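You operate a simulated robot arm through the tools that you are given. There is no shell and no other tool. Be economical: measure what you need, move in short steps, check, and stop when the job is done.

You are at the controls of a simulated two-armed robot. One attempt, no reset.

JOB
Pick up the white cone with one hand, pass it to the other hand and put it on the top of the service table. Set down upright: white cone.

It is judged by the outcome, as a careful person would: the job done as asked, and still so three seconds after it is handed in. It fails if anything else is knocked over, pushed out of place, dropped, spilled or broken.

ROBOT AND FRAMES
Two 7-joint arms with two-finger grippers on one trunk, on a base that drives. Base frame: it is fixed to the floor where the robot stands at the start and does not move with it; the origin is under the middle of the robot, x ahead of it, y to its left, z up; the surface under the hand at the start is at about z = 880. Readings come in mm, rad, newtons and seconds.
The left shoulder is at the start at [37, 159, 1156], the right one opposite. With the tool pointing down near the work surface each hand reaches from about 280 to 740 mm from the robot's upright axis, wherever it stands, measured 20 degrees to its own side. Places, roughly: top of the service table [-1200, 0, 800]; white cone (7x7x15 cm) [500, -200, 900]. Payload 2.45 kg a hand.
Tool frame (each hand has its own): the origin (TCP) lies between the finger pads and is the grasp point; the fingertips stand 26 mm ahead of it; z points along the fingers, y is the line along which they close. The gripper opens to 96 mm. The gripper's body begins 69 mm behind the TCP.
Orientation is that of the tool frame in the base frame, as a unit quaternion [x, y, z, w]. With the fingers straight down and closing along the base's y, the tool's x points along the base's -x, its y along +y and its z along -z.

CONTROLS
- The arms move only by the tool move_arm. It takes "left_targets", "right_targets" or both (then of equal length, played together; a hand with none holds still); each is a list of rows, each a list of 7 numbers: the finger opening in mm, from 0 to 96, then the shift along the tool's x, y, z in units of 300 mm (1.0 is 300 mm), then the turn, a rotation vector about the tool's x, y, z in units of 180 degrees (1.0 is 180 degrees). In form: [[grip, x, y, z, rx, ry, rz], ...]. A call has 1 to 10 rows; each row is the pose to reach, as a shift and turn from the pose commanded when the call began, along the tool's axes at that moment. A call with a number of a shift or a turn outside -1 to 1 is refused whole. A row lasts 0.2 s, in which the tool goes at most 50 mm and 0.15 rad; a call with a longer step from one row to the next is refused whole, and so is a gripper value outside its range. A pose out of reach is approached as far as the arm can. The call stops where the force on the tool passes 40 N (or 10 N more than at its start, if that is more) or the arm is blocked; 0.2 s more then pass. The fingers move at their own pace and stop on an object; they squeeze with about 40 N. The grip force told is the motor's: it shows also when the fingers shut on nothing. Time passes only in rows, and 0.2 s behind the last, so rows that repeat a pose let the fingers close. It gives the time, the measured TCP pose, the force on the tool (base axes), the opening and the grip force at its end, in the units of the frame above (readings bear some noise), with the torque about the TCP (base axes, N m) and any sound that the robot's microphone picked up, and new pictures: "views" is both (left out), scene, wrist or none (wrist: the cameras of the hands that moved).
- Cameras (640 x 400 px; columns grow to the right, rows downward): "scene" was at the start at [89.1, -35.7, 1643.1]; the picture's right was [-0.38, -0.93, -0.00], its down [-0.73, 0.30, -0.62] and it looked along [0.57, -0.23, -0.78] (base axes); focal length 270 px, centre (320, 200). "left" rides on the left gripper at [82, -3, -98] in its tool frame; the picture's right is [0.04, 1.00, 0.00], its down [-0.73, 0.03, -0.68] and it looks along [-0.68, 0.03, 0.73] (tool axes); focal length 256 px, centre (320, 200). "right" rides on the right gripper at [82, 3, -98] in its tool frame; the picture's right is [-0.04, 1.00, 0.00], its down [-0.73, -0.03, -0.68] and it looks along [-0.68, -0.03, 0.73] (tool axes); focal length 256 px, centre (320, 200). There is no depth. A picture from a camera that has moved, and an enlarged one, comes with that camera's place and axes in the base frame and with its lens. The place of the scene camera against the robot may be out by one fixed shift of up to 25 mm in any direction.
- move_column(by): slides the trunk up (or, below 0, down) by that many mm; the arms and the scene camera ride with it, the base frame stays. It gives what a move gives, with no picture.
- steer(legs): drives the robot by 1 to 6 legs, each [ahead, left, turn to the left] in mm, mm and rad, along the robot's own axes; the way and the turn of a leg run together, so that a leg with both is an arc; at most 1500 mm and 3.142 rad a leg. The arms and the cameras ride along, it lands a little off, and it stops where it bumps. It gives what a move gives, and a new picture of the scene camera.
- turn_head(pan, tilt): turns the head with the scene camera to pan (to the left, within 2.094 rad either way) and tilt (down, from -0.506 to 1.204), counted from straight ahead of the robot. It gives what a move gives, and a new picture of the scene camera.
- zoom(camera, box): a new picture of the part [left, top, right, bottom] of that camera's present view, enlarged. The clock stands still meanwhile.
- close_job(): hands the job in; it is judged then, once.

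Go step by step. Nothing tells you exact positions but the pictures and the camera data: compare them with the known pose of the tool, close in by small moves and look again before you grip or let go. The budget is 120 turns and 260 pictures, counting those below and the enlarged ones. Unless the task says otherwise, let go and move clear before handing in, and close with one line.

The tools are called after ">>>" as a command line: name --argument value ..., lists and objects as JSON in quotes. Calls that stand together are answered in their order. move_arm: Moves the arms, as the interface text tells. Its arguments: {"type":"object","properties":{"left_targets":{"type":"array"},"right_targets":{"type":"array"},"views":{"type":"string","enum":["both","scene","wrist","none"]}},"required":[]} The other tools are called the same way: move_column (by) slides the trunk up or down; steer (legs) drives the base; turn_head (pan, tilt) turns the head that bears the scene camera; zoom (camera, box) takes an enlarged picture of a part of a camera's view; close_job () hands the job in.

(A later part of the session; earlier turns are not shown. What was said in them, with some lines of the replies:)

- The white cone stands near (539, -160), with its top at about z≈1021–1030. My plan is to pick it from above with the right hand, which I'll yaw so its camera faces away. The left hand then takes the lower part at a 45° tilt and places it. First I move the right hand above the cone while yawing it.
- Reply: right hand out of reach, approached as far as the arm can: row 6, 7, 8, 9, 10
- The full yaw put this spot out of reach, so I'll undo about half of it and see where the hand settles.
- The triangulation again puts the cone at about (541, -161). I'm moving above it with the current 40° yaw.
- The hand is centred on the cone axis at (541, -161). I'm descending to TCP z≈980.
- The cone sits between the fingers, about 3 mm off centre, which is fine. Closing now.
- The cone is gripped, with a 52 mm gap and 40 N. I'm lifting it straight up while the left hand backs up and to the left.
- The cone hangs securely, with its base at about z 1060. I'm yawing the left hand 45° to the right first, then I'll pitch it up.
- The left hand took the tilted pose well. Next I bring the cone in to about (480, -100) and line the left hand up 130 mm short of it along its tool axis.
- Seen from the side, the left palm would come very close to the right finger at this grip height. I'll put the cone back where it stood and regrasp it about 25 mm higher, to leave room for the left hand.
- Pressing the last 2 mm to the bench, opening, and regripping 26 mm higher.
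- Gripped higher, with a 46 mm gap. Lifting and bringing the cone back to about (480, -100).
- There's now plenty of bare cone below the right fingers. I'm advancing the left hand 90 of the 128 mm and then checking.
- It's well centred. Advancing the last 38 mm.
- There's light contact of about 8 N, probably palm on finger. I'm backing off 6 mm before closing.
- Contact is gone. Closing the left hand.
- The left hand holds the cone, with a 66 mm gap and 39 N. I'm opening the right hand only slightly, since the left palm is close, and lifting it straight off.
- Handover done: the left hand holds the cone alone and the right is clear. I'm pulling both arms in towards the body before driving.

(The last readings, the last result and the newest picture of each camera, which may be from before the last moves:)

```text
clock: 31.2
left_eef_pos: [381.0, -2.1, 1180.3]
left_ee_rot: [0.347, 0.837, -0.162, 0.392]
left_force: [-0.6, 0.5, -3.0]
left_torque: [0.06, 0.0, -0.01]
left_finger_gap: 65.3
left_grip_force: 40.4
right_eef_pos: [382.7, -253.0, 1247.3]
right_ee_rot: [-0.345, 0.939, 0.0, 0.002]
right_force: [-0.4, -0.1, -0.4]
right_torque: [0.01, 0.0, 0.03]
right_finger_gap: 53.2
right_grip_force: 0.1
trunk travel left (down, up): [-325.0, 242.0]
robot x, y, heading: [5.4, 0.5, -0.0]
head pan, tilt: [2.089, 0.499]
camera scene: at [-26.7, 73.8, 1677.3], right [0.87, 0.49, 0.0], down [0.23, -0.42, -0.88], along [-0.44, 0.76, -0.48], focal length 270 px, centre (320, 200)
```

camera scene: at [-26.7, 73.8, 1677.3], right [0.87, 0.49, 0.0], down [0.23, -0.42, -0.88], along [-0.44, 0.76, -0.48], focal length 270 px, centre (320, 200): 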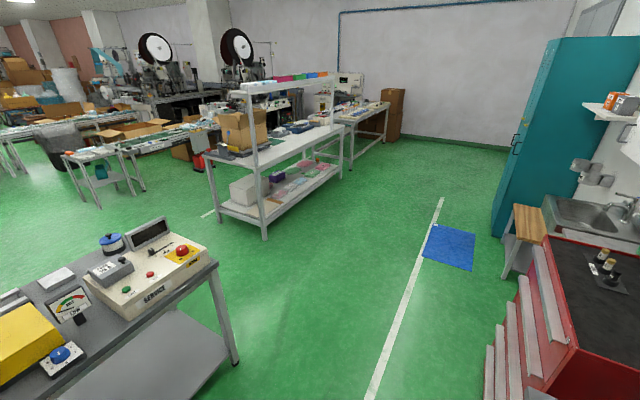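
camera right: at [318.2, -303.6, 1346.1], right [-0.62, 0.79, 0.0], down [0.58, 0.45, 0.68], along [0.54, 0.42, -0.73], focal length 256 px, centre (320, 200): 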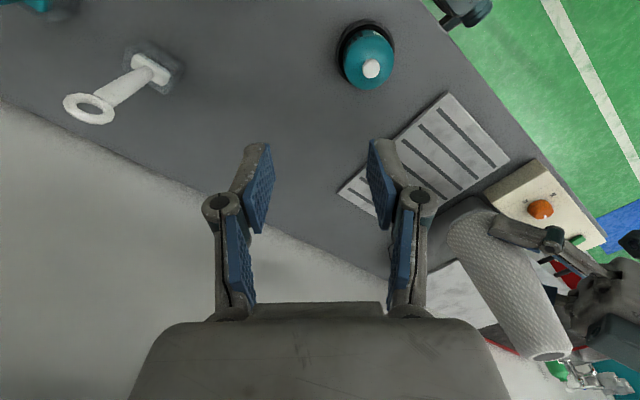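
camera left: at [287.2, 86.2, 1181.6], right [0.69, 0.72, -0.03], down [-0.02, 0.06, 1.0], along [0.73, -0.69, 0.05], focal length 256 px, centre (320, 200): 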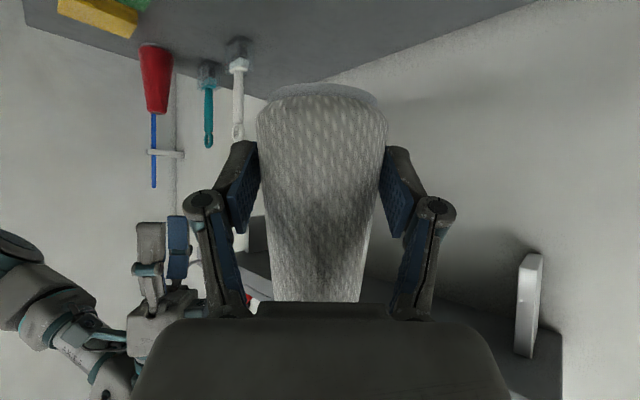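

The service table behind holds a console, meters and a yellow box. I'm backing 200 mm off the bench and turning left in stages, so I can see the table properly.

>>> turn_head --pan 0 --tilt 0.7

>>> steer --legs '[[-200, 0, 0], [0, 0, 1.57]]'

```text
clock: 33.2
left_eef_pos: [380.7, -1.9, 1180.0]
left_ee_rot: [0.347, 0.837, -0.162, 0.391]
left_force: [-0.4, 0.4, -1.7]
left_torque: [0.0, 0.01, -0.01]
left_finger_gap: 65.3
left_grip_force: 39.8
right_eef_pos: [382.8, -252.0, 1247.6]
right_ee_rot: [-0.346, 0.938, -0.001, 0.001]
right_force: [0.7, -0.8, 0.1]
right_torque: [0.04, 0.0, 0.03]
right_finger_gap: 53.0
right_grip_force: 0.1
trunk travel left (down, up): [-325.0, 242.0]
robot x, y, heading: [0.7, -2.2, 0.001]
head pan, tilt: [0.0, 0.7]
camera scene: at [103.3, -5.3, 1659.0], right [0.0, -1.0, 0.0], down [-0.65, 0.0, -0.76], along [0.76, 0.0, -0.65], focal length 270 px, centre (320, 200)
```

scene: 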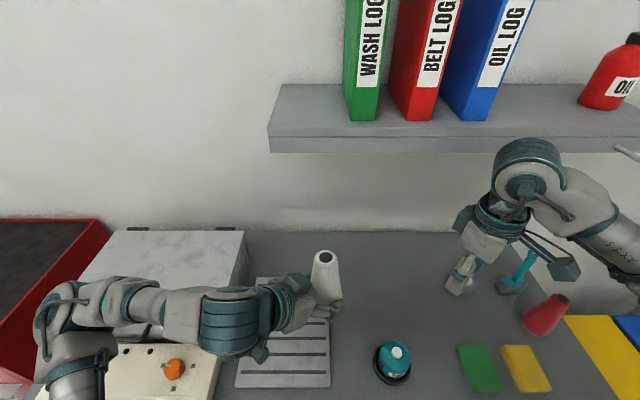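

```text
clock: 38.6
left_eef_pos: [-193.2, 380.0, 1180.2]
left_ee_rot: [-0.343, 0.838, 0.162, 0.391]
left_force: [-0.1, -0.6, -2.3]
left_torque: [-0.05, 0.02, 0.01]
left_finger_gap: 65.2
left_grip_force: 39.4
right_eef_pos: [57.8, 380.2, 1247.5]
right_ee_rot: [0.907, -0.422, 0.0, -0.001]
right_force: [-0.7, 0.5, -0.2]
right_torque: [0.02, -0.01, 0.0]
right_finger_gap: 53.1
right_grip_force: 0.2
trunk travel left (down, up): [-325.0, 242.0]
robot x, y, heading: [-198.3, -2.6, 1.57]
head pan, tilt: [0.0, 0.7]
camera scene: at [-199.0, 103.2, 1659.0], right [1.0, -0.01, 0.0], down [-0.01, -0.65, -0.76], along [0.0, 0.76, -0.65], focal length 270 px, centre (320, 200)
```

scene: 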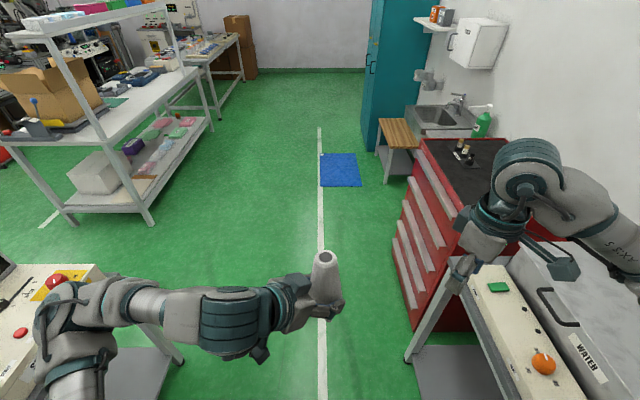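

>>> steer --legs '[[0, 0, 1.571]]'

```text
clock: 42.9
left_eef_pos: [-575.3, 0.9, 1182.0]
left_ee_rot: [0.837, -0.346, -0.392, -0.16]
left_force: [-0.2, -0.8, -2.4]
left_torque: [-0.03, 0.04, 0.0]
left_finger_gap: 65.3
left_grip_force: 39.6
right_eef_pos: [-577.3, 251.6, 1248.5]
right_ee_rot: [0.938, 0.347, -0.003, 0.0]
right_force: [-0.8, 0.6, 0.2]
right_torque: [-0.01, -0.02, 0.01]
right_finger_gap: 53.2
right_grip_force: 0.0
trunk travel left (down, up): [-325.0, 242.0]
robot x, y, heading: [-200.0, 1.1, -3.136]
head pan, tilt: [0.0, 0.7]
camera scene: at [-309.0, -2.4, 1659.0], right [0.0, 1.0, 0.0], down [0.65, 0.0, -0.76], along [-0.76, 0.0, -0.65], focal length 270 px, centre (320, 200)
```

scene: 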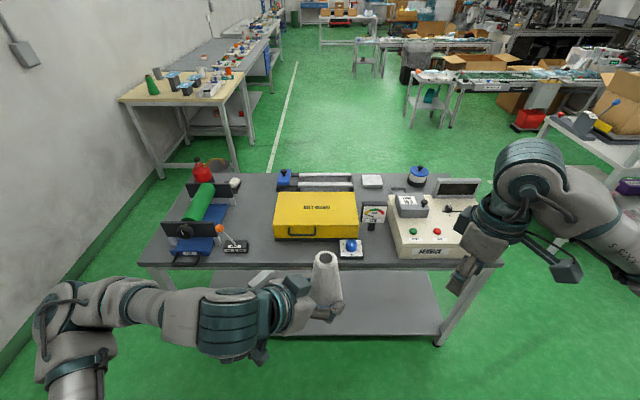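

>>> zoom --camera "scene" --box '[130, 160, 510, 300]'

```text
1.68 times, centred on (320, 230) of scene
camera zoom: at [-309.0, -2.4, 1659.0], right [0.0, 1.0, 0.0], down [0.65, 0.0, -0.76], along [-0.76, 0.0, -0.65], focal length 455 px, centre (320, 150)
```

zoom: 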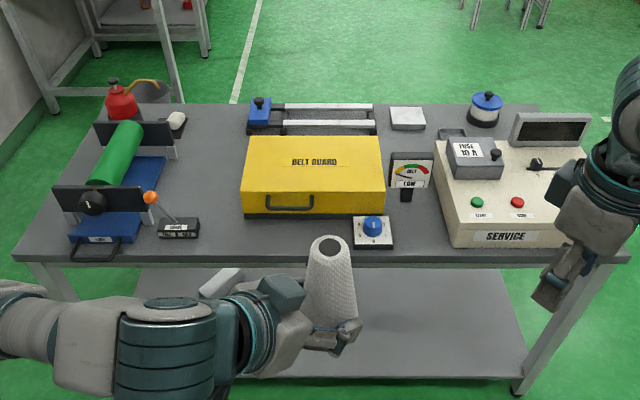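

The front strip of the table between the joystick and the blue button, in front of the yellow box, is free (x from about -925 to -1045). I'll aim for about (-985, -120): tuck the right hand up, extend the left, and drive closer.

>>> move_arm --right_targets '[[53, 0.05, 0.043, -0.12, 0, 0, 0], [53, 0.1, 0.086, -0.25, 0, 0, 0], [53, 0.15, 0.13, -0.37, 0, 0, 0], [53, 0.203, 0.173, -0.5, 0, 0, 0], [53, 0.203, 0.173, -0.5, 0, 0, 0]]' --left_targets '[[0, -0.033, 0.062, 0.04, 0, 0, 0], [0, -0.067, 0.124, 0.08, 0, 0, 0], [0, -0.1, 0.186, 0.12, 0, 0, 0], [0, -0.134, 0.247, 0.161, 0, 0, 0], [0, -0.134, 0.247, 0.161, 0, 0, 0]]' --views "none"

>>> steer --legs '[[305, 120, 0]]'

```text
clock: 44.1
left_eef_pos: [-669.3, -8.8, 1182.6]
left_ee_rot: [0.837, -0.346, -0.393, -0.16]
left_force: [0.6, -0.5, -2.5]
left_torque: [0.01, 0.01, -0.02]
left_finger_gap: 64.9
left_grip_force: 39.8
right_eef_pos: [-506.0, 234.3, 1375.7]
right_ee_rot: [0.938, 0.346, -0.003, -0.002]
right_force: [-0.1, -0.5, -0.4]
right_torque: [-0.01, 0.01, -0.02]
right_finger_gap: 53.3
right_grip_force: 0.0
right hand out of reach, approached as far as the arm can: row 4, 5
trunk travel left (down, up): [-325.0, 242.0]
robot x, y, heading: [-200.6, -1.6, -3.138]
head pan, tilt: [0.0, 0.7]
```

```text
clock: 46.2
left_eef_pos: [-971.2, -118.9, 1183.7]
left_ee_rot: [0.836, -0.349, -0.393, -0.158]
left_force: [-0.1, 0.2, -2.5]
left_torque: [-0.01, -0.02, 0.04]
left_finger_gap: 65.1
left_grip_force: 40.1
right_eef_pos: [-807.7, 126.8, 1374.7]
right_ee_rot: [0.938, 0.347, -0.006, 0.001]
right_force: [0.2, 0.0, 0.0]
right_torque: [-0.04, 0.03, 0.01]
right_finger_gap: 53.2
right_grip_force: 0.0
trunk travel left (down, up): [-325.0, 242.0]
robot x, y, heading: [-499.5, -116.0, -3.137]
head pan, tilt: [0.0, 0.7]
camera scene: at [-610.1, -109.8, 1659.2], right [0.0, 1.0, -0.01], down [0.65, 0.0, -0.76], along [-0.76, -0.01, -0.65], focal length 270 px, centre (320, 200)
```

scene: 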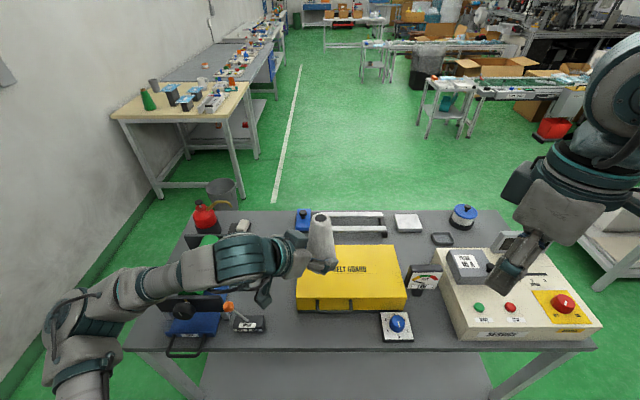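

The cone hovers at about (-979, -111), which is centred over the free strip. I'm lowering the trunk partway and looking again.

>>> move_column --by -170

>>> turn_head --pan 0.25 --tilt 0.95

```text
clock: 48.2
left_eef_pos: [-968.4, -124.4, 1015.4]
left_ee_rot: [0.836, -0.347, -0.395, -0.159]
left_force: [0.2, 0.9, -2.7]
left_torque: [-0.02, -0.03, 0.04]
left_finger_gap: 64.9
left_grip_force: 40.2
right_eef_pos: [-886.1, 117.9, 1144.4]
right_ee_rot: [0.934, 0.345, 0.088, 0.034]
right_force: [0.5, 1.1, 0.9]
right_torque: [-0.03, 0.03, 0.05]
right_finger_gap: 53.1
right_grip_force: 0.1
trunk travel left (down, up): [-155.0, 412.0]
robot x, y, heading: [-501.7, -117.8, -3.14]
head pan, tilt: [0.0, 0.7]
```

```text
clock: 48.9
left_eef_pos: [-968.9, -124.5, 1013.8]
left_ee_rot: [0.836, -0.347, -0.394, -0.16]
left_force: [-0.4, 0.6, -2.3]
left_torque: [-0.04, -0.01, -0.02]
left_finger_gap: 64.8
left_grip_force: 40.4
right_eef_pos: [-886.6, 118.0, 1143.2]
right_ee_rot: [0.934, 0.345, 0.09, 0.035]
right_force: [0.2, 0.2, 0.0]
right_torque: [-0.03, -0.03, -0.03]
right_finger_gap: 53.2
right_grip_force: 0.1
trunk travel left (down, up): [-155.0, 412.0]
robot x, y, heading: [-504.9, -118.3, -3.138]
head pan, tilt: [0.25, 0.949]
camera scene: at [-728.2, -137.5, 1459.0], right [-0.25, 0.97, 0.0], down [0.79, 0.2, -0.58], along [-0.56, -0.15, -0.82], focal length 270 px, centre (320, 200)
```

scene: 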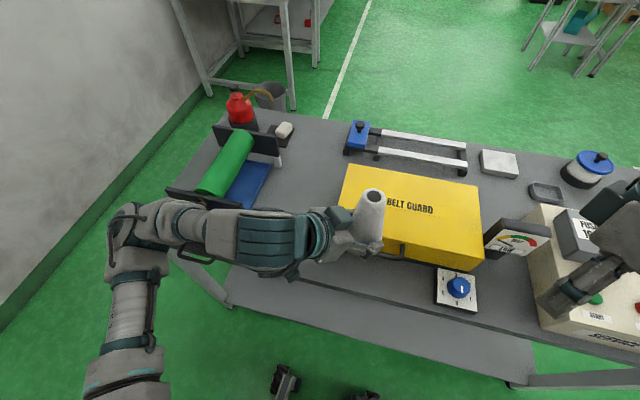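

The trunk lowered fine and the left hand kept its pose, with the cone base at about z 971. I'm lowering the rest with the arm, 110 mm first.

>>> move_arm --left_targets '[[0, 0.07, 0, 0.058, 0, 0, 0], [0, 0.14, 0, 0.117, 0, 0, 0], [0, 0.21, 0, 0.175, 0, 0, 0], [0, 0.282, 0, 0.234, 0, 0, 0], [0, 0.282, 0, 0.234, 0, 0, 0]]'

```text
clock: 49.9
left_eef_pos: [-967.1, -127.8, 929.6]
left_ee_rot: [0.828, -0.346, -0.41, -0.162]
left_force: [5.5, -1.6, 10.0]
left_torque: [0.1, 0.15, -0.04]
left_finger_gap: 64.9
left_grip_force: 39.5
right_eef_pos: [-882.8, 115.1, 1144.8]
right_ee_rot: [0.934, 0.345, 0.088, 0.033]
right_force: [-0.9, -0.3, -0.6]
right_torque: [0.0, -0.07, 0.0]
right_finger_gap: 52.8
right_grip_force: 0.1
trunk travel left (down, up): [-155.0, 412.0]
robot x, y, heading: [-502.9, -117.5, -3.142]
head pan, tilt: [0.25, 0.949]
stopped in row 4 (left hand): the force on the tool passed its limit at 47 N (the readings are from after the stop); the commanded pose is now the measured one
camera scene: at [-726.3, -141.8, 1459.3], right [-0.25, 0.97, 0.0], down [0.79, 0.2, -0.58], along [-0.56, -0.15, -0.82], focal length 270 px, centre (320, 200)
camera left: at [-875.4, -215.1, 925.3], right [-0.69, -0.72, -0.02], down [0.06, -0.07, 1.0], along [-0.72, 0.69, 0.09], focal length 256 px, centre (320, 200)
```

scene: 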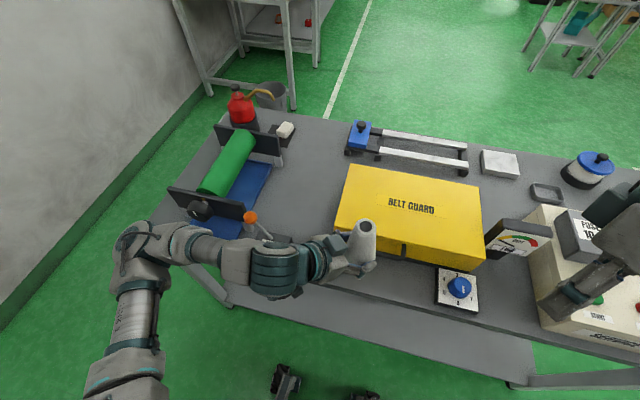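
left: 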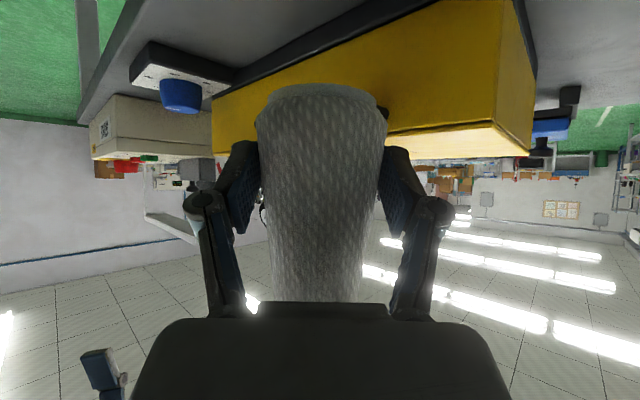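

The hand stopped on a contact at TCP z 930, while the cone base should be around 888 and the table is at 800. I need to see what is touching before going on.

>>> zoom --camera "scene" --box '[170, 180, 430, 340]'

>>> move_arm --left_targets '[[0, 0, 0, 0, 0, 0, 0], [0, 0, 0, 0, 0, 0, 0]]' --views "wrist"

```text
2.46 times, centred on (300, 260) of scene
camera zoom: at [-726.3, -141.8, 1459.3], right [-0.25, 0.97, 0.0], down [0.79, 0.2, -0.58], along [-0.56, -0.15, -0.82], focal length 666 px, centre (369, 52)
```

zoom: 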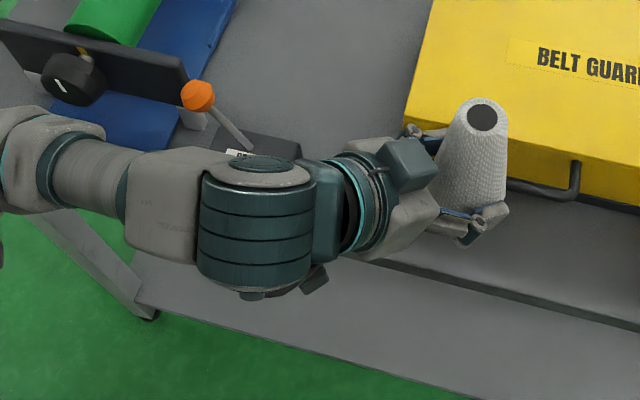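

```text
clock: 50.5
left_eef_pos: [-968.9, -126.2, 928.8]
left_ee_rot: [0.828, -0.346, -0.411, -0.161]
left_force: [-3.9, -0.4, 14.3]
left_torque: [0.17, 0.57, 0.08]
left_finger_gap: 65.2
left_grip_force: 39.9
right_eef_pos: [-882.2, 114.8, 1145.1]
right_ee_rot: [0.933, 0.346, 0.089, 0.033]
right_force: [-0.3, 0.7, 0.1]
right_torque: [-0.02, -0.01, -0.03]
right_finger_gap: 53.0
right_grip_force: 0.0
trunk travel left (down, up): [-155.0, 412.0]
robot x, y, heading: [-501.5, -119.8, -3.139]
head pan, tilt: [0.25, 0.949]
camera left: at [-876.4, -214.2, 925.5], right [-0.69, -0.73, -0.01], down [0.06, -0.07, 1.0], along [-0.72, 0.68, 0.09], focal length 256 px, centre (320, 200)
```

left: 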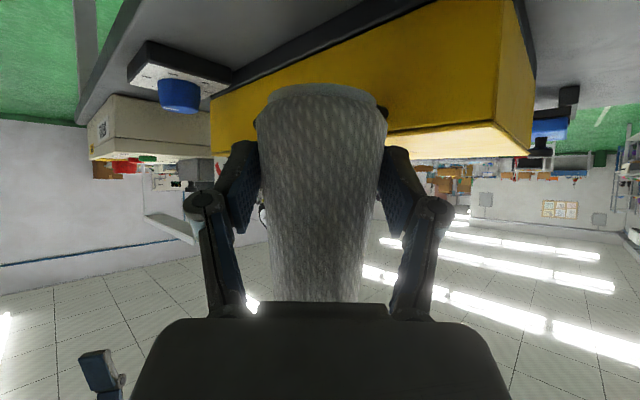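

The belt guard's handle sticks out and runs behind the cone (y from about -131 to -22), and the cone's rim came down on it. I'm lifting 40 mm and shifting left to y≈-210, between the handle and the joystick.

>>> move_arm --left_targets '[[0, -0.053, 0.001, -0.04, 0, 0, 0], [0, -0.106, 0.002, -0.081, 0, 0, 0], [0, -0.064, 0.082, -0.133, 0, 0, 0], [0, -0.021, 0.162, -0.185, 0, 0, 0], [0, 0.021, 0.243, -0.238, 0, 0, 0], [0, 0.021, 0.243, -0.238, 0, 0, 0]]'

>>> zoom --camera "scene" --box '[170, 160, 490, 360]'

```text
clock: 51.9
left_eef_pos: [-976.3, -219.7, 967.3]
left_ee_rot: [0.829, -0.346, -0.409, -0.161]
left_force: [-0.3, -0.2, -3.3]
left_torque: [-0.07, -0.03, 0.02]
left_finger_gap: 64.8
left_grip_force: 40.0
right_eef_pos: [-883.0, 114.4, 1144.0]
right_ee_rot: [0.934, 0.345, 0.089, 0.033]
right_force: [-0.6, 0.3, -0.3]
right_torque: [0.01, 0.0, 0.01]
right_finger_gap: 53.4
right_grip_force: 0.0
trunk travel left (down, up): [-155.0, 412.0]
robot x, y, heading: [-502.9, -118.1, -3.136]
head pan, tilt: [0.25, 0.949]
camera scene: at [-728.8, -140.7, 1458.9], right [-0.25, 0.97, 0.0], down [0.79, 0.2, -0.58], along [-0.56, -0.15, -0.82], focal length 270 px, centre (320, 200)
camera left: at [-884.2, -307.6, 963.3], right [-0.69, -0.73, -0.02], down [0.05, -0.07, 1.0], along [-0.72, 0.68, 0.08], focal length 256 px, centre (320, 200)
```

scene: 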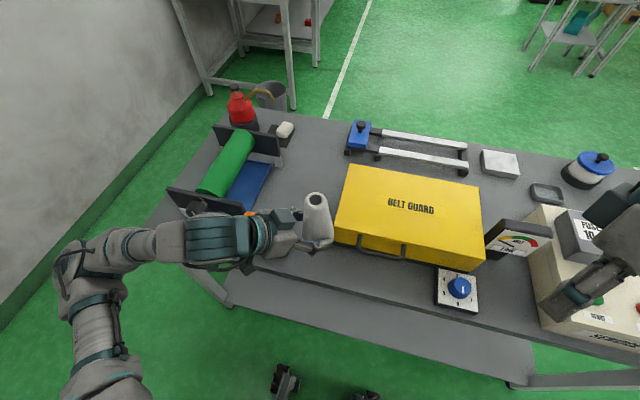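
left: 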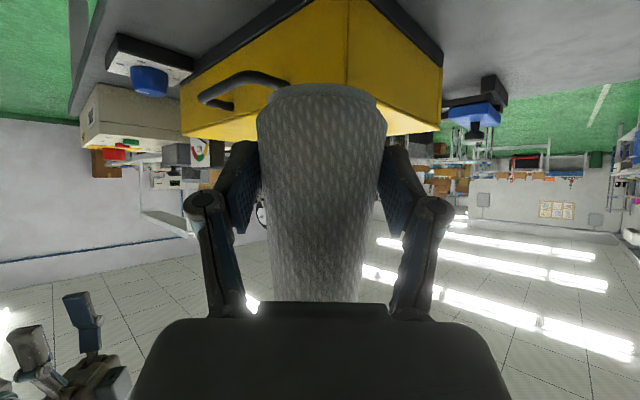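

```text
2.00 times, centred on (330, 260) of scene
camera zoom: at [-728.8, -140.7, 1458.9], right [-0.25, 0.97, 0.0], down [0.79, 0.2, -0.58], along [-0.56, -0.15, -0.82], focal length 541 px, centre (300, 80)
```

zoom: 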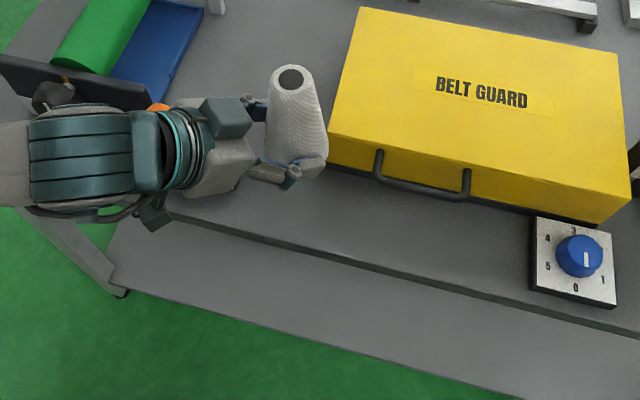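

The belt guard looks unmoved, and the cone is clear of its handle. I'm levelling the hand by 2° and lowering 105 mm.

>>> move_arm --left_targets '[[0, 0.055, -0.001, 0.043, 0, 0.006, 0], [0, 0.11, -0.002, 0.085, 0, 0.011, 0], [0, 0.166, -0.004, 0.128, 0, 0.011, 0], [0, 0.222, -0.005, 0.171, 0, 0.011, 0], [0, 0.277, -0.006, 0.214, 0, 0.011, 0], [0, 0.277, -0.006, 0.214, 0, 0.011, 0]]'

>>> zoom --camera "scene" --box '[170, 160, 490, 360]'

```text
clock: 53.3
left_eef_pos: [-976.8, -220.8, 862.3]
left_ee_rot: [0.836, -0.349, -0.395, -0.155]
left_force: [0.7, 0.9, -2.9]
left_torque: [-0.01, -0.03, -0.03]
left_finger_gap: 64.6
left_grip_force: 40.4
right_eef_pos: [-884.2, 115.3, 1145.0]
right_ee_rot: [0.934, 0.345, 0.089, 0.033]
right_force: [-1.1, -0.9, 0.6]
right_torque: [0.01, -0.01, -0.03]
right_finger_gap: 53.1
right_grip_force: 0.0
trunk travel left (down, up): [-155.0, 412.0]
robot x, y, heading: [-501.1, -115.9, -3.139]
head pan, tilt: [0.25, 0.949]
camera scene: at [-728.2, -141.0, 1459.1], right [-0.25, 0.97, 0.0], down [0.79, 0.2, -0.58], along [-0.56, -0.15, -0.82], focal length 270 px, centre (320, 200)
camera left: at [-883.7, -308.3, 862.5], right [-0.69, -0.73, -0.02], down [0.03, -0.05, 1.0], along [-0.73, 0.69, 0.05], focal length 256 px, centre (320, 200)
```

scene: 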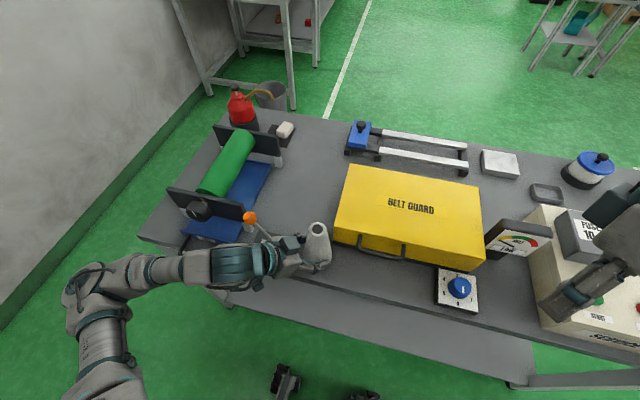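
left: 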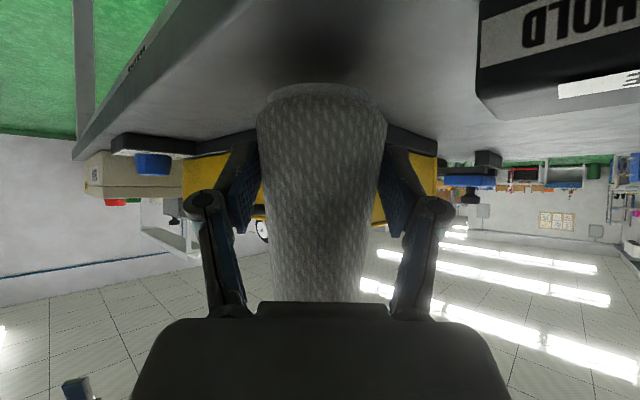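

```text
2.00 times, centred on (330, 260) of scene
camera zoom: at [-728.2, -141.0, 1459.1], right [-0.25, 0.97, 0.0], down [0.79, 0.2, -0.58], along [-0.56, -0.15, -0.82], focal length 541 px, centre (300, 80)
```

zoom: 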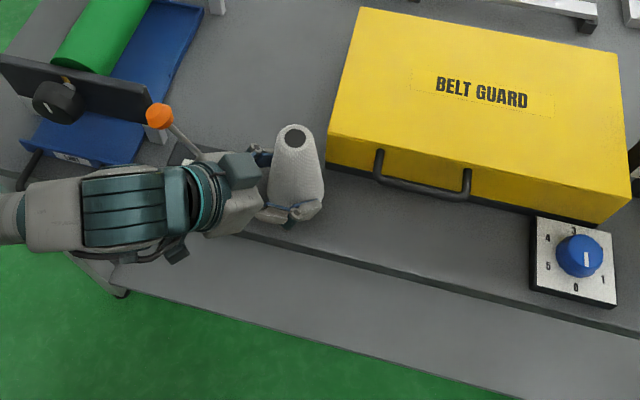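

The cone base is about 19 mm above the table, clear of the joystick and the handle. Creeping down.

>>> move_arm --left_targets '[[0, 0.013, 0, 0.011, 0, 0, 0], [0, 0.026, 0, 0.021, 0, 0, 0], [0, 0.036, 0, 0.03, 0, 0, 0], [0, 0.041, 0, 0.034, 0, 0, 0], [0, 0.041, 0, 0.034, 0, 0, 0]]' --views "wrist"

```text
clock: 54.5
left_eef_pos: [-978.0, -220.7, 845.5]
left_ee_rot: [0.836, -0.349, -0.395, -0.156]
left_force: [-0.3, -0.5, -2.6]
left_torque: [0.0, -0.03, -0.02]
left_finger_gap: 64.8
left_grip_force: 39.9
right_eef_pos: [-882.5, 114.9, 1144.4]
right_ee_rot: [0.934, 0.345, 0.088, 0.033]
right_force: [0.0, 1.1, 0.6]
right_torque: [-0.02, -0.01, -0.05]
right_finger_gap: 53.0
right_grip_force: 0.0
trunk travel left (down, up): [-155.0, 412.0]
robot x, y, heading: [-502.5, -120.0, -3.14]
head pan, tilt: [0.25, 0.949]
camera left: at [-884.0, -308.8, 846.8], right [-0.69, -0.73, -0.02], down [0.03, -0.05, 1.0], along [-0.73, 0.69, 0.05], focal length 256 px, centre (320, 200)
```

left: 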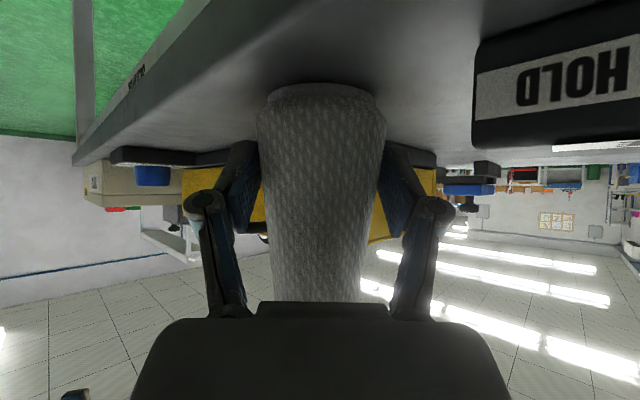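

The joystick base corner at about (-978, -288) is close to the left finger's knuckle. I'm shifting 14 mm away from it and 6 mm towards the robot, then touching down gently.

>>> move_arm --left_targets '[[0, -0.01, 0, -0.009, 0, 0, 0], [0, -0.023, -0.047, 0.005, 0, 0, 0], [0, -0.023, -0.047, 0.005, 0, 0, 0], [0, -0.013, -0.047, 0.014, 0, 0, 0], [0, -0.007, -0.047, 0.019, 0, 0, 0], [0, -0.002, -0.047, 0.023, 0, 0, 0], [0, -0.002, -0.047, 0.023, 0, 0, 0]]' --views "wrist"

```text
clock: 56.1
left_eef_pos: [-972.0, -206.7, 844.8]
left_ee_rot: [0.835, -0.348, -0.398, -0.155]
left_force: [-2.5, -1.3, 18.7]
left_torque: [0.29, -0.2, 0.02]
left_finger_gap: 64.7
left_grip_force: 39.9
right_eef_pos: [-881.0, 116.1, 1145.5]
right_ee_rot: [0.934, 0.346, 0.087, 0.033]
right_force: [0.2, -0.2, 0.8]
right_torque: [-0.01, -0.01, 0.02]
right_finger_gap: 52.8
right_grip_force: 0.0
trunk travel left (down, up): [-155.0, 412.0]
robot x, y, heading: [-503.2, -117.4, -3.136]
head pan, tilt: [0.25, 0.949]
camera left: at [-878.9, -294.8, 844.9], right [-0.69, -0.73, -0.01], down [0.03, -0.05, 1.0], along [-0.73, 0.68, 0.06], focal length 256 px, centre (320, 200)
```

left: 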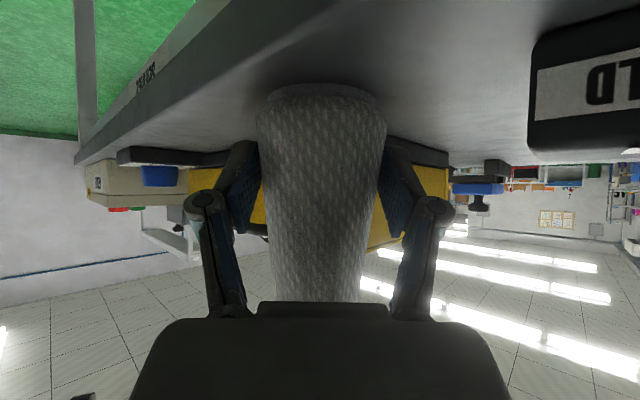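

It has touched down, with about 20 N on the table. I'm easing off 1 mm and opening the left hand gently.

>>> move_arm --left_targets '[[0, -0.003, 0, -0.002, 0, 0, 0], [68, -0.003, 0, -0.002, 0, 0, 0], [74, -0.003, 0, -0.002, 0, 0, 0], [82, -0.003, 0, -0.002, 0, 0, 0], [82, -0.003, 0, -0.002, 0, 0, 0]]'

```text
clock: 57.3
left_eef_pos: [-970.9, -206.5, 842.6]
left_ee_rot: [0.836, -0.348, -0.394, -0.155]
left_force: [-0.1, -0.2, -0.4]
left_torque: [-0.05, -0.02, 0.02]
left_finger_gap: 82.3
left_grip_force: 0.1
right_eef_pos: [-883.3, 116.2, 1144.8]
right_ee_rot: [0.934, 0.345, 0.088, 0.033]
right_force: [0.7, 1.1, 0.5]
right_torque: [-0.04, -0.02, 0.0]
right_finger_gap: 53.2
right_grip_force: 0.0
trunk travel left (down, up): [-155.0, 412.0]
robot x, y, heading: [-502.9, -116.6, -3.143]
head pan, tilt: [0.25, 0.949]
camera scene: at [-727.9, -140.7, 1459.1], right [-0.25, 0.97, 0.0], down [0.79, 0.2, -0.58], along [-0.56, -0.15, -0.82], focal length 270 px, centre (320, 200)
camera left: at [-878.6, -294.9, 844.0], right [-0.69, -0.73, -0.02], down [0.03, -0.05, 1.0], along [-0.73, 0.69, 0.05], focal length 256 px, centre (320, 200)
```

scene: 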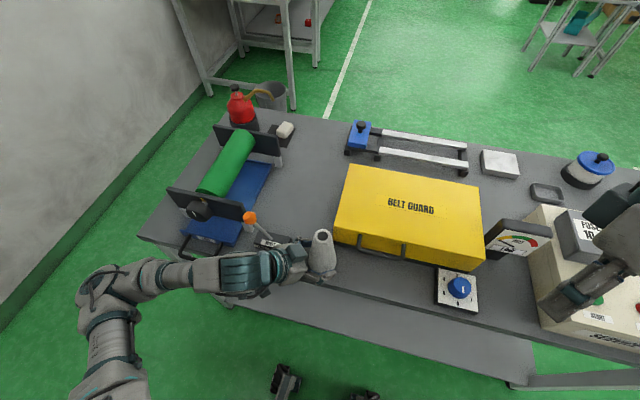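
left: 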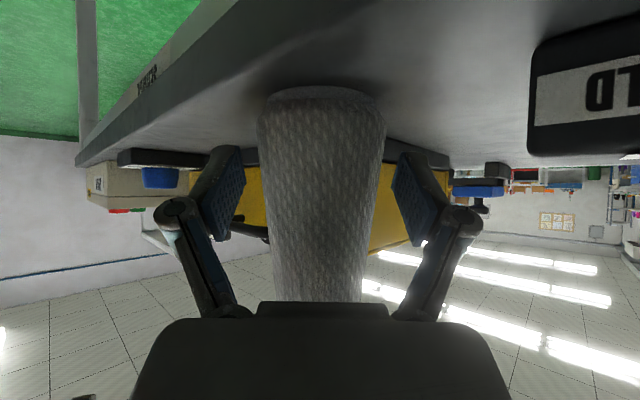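

The cone stands free between the open fingers. I'm withdrawing back along the tool axis.

>>> move_arm --left_targets '[[82, 0, 0, -0.03, 0, 0, 0], [82, 0, 0, -0.08, 0, 0, 0], [82, 0, 0, -0.15, 0, 0, 0], [82, 0, 0, -0.23, 0, 0, 0], [82, 0, 0, -0.32, 0, 0, 0], [82, 0, 0, -0.42, 0, 0, 0], [82, 0, 0, -0.52, 0, 0, 0], [82, 0, 0, -0.52, 0, 0, 0]]'

>>> zoom --camera "scene" --box '[170, 160, 490, 360]'

```text
clock: 59.1
left_eef_pos: [-923.6, -301.5, 961.1]
left_ee_rot: [0.836, -0.349, -0.394, -0.157]
left_force: [-0.5, 0.3, 0.0]
left_torque: [0.01, -0.02, -0.05]
left_finger_gap: 82.0
left_grip_force: 0.0
left hand out of reach, approached as far as the arm can: row 3, 4, 5, 6, 7, 8
right_eef_pos: [-884.3, 113.7, 1144.1]
right_ee_rot: [0.934, 0.345, 0.089, 0.033]
right_force: [0.1, -0.7, 0.2]
right_torque: [0.0, -0.01, -0.02]
right_finger_gap: 53.2
right_grip_force: 0.1
trunk travel left (down, up): [-155.0, 412.0]
robot x, y, heading: [-496.4, -122.6, -3.14]
head pan, tilt: [0.25, 0.949]
camera scene: at [-728.6, -141.9, 1458.8], right [-0.25, 0.97, 0.0], down [0.79, 0.2, -0.58], along [-0.56, -0.14, -0.82], focal length 270 px, centre (320, 200)
camera left: at [-829.8, -388.2, 961.6], right [-0.69, -0.73, -0.02], down [0.02, -0.05, 1.0], along [-0.73, 0.69, 0.05], focal length 256 px, centre (320, 200)
```

scene: 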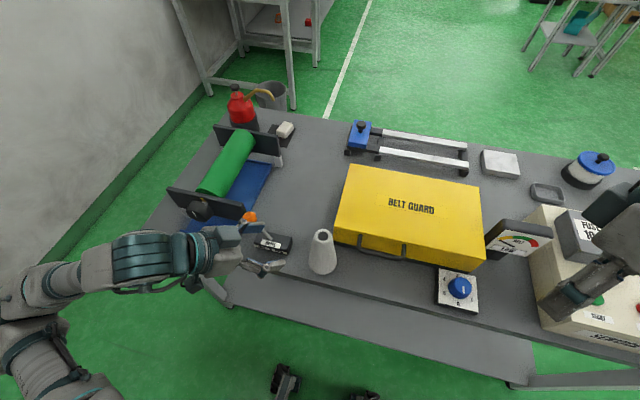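
left: 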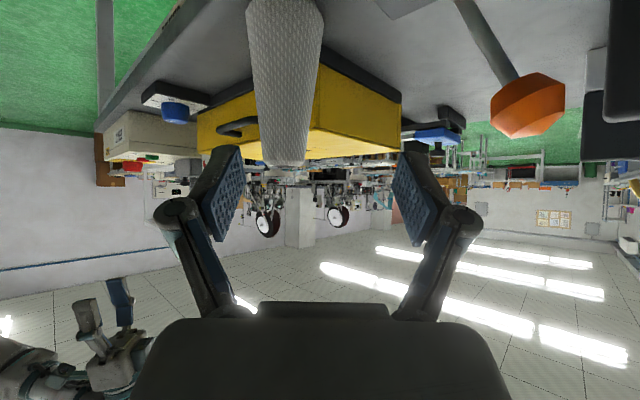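

```text
2.00 times, centred on (330, 260) of scene
camera zoom: at [-728.6, -141.9, 1458.8], right [-0.25, 0.97, 0.0], down [0.79, 0.2, -0.58], along [-0.56, -0.14, -0.82], focal length 541 px, centre (300, 80)
```

zoom: 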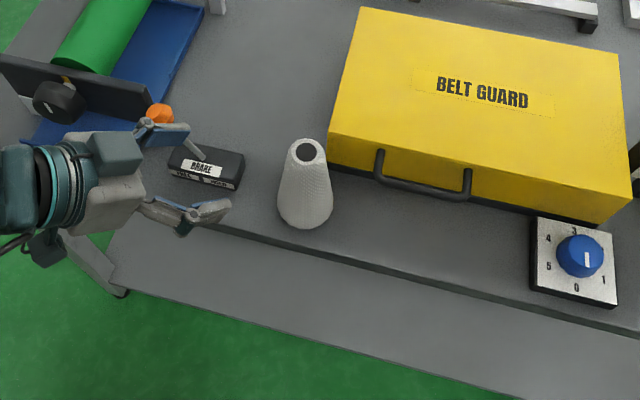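

The white cone was picked up by the right hand, passed to the left and set down upright on the service table. Both hands are clear; while lowering, its rim pressed briefly on the belt guard's handle, but the guard looks unmoved.

>>> close_job

```text
The job is handed in.
```

The white cone is standing upright on the front edge of the service table, between the joystick and the yellow belt guard. The right hand picked it up, the left hand took it over and set it down, and both hands are now clear. While I was lowering it, the cone's rim pressed on the belt guard's handle (47 N). In the pictures afterwards the guard had not moved.
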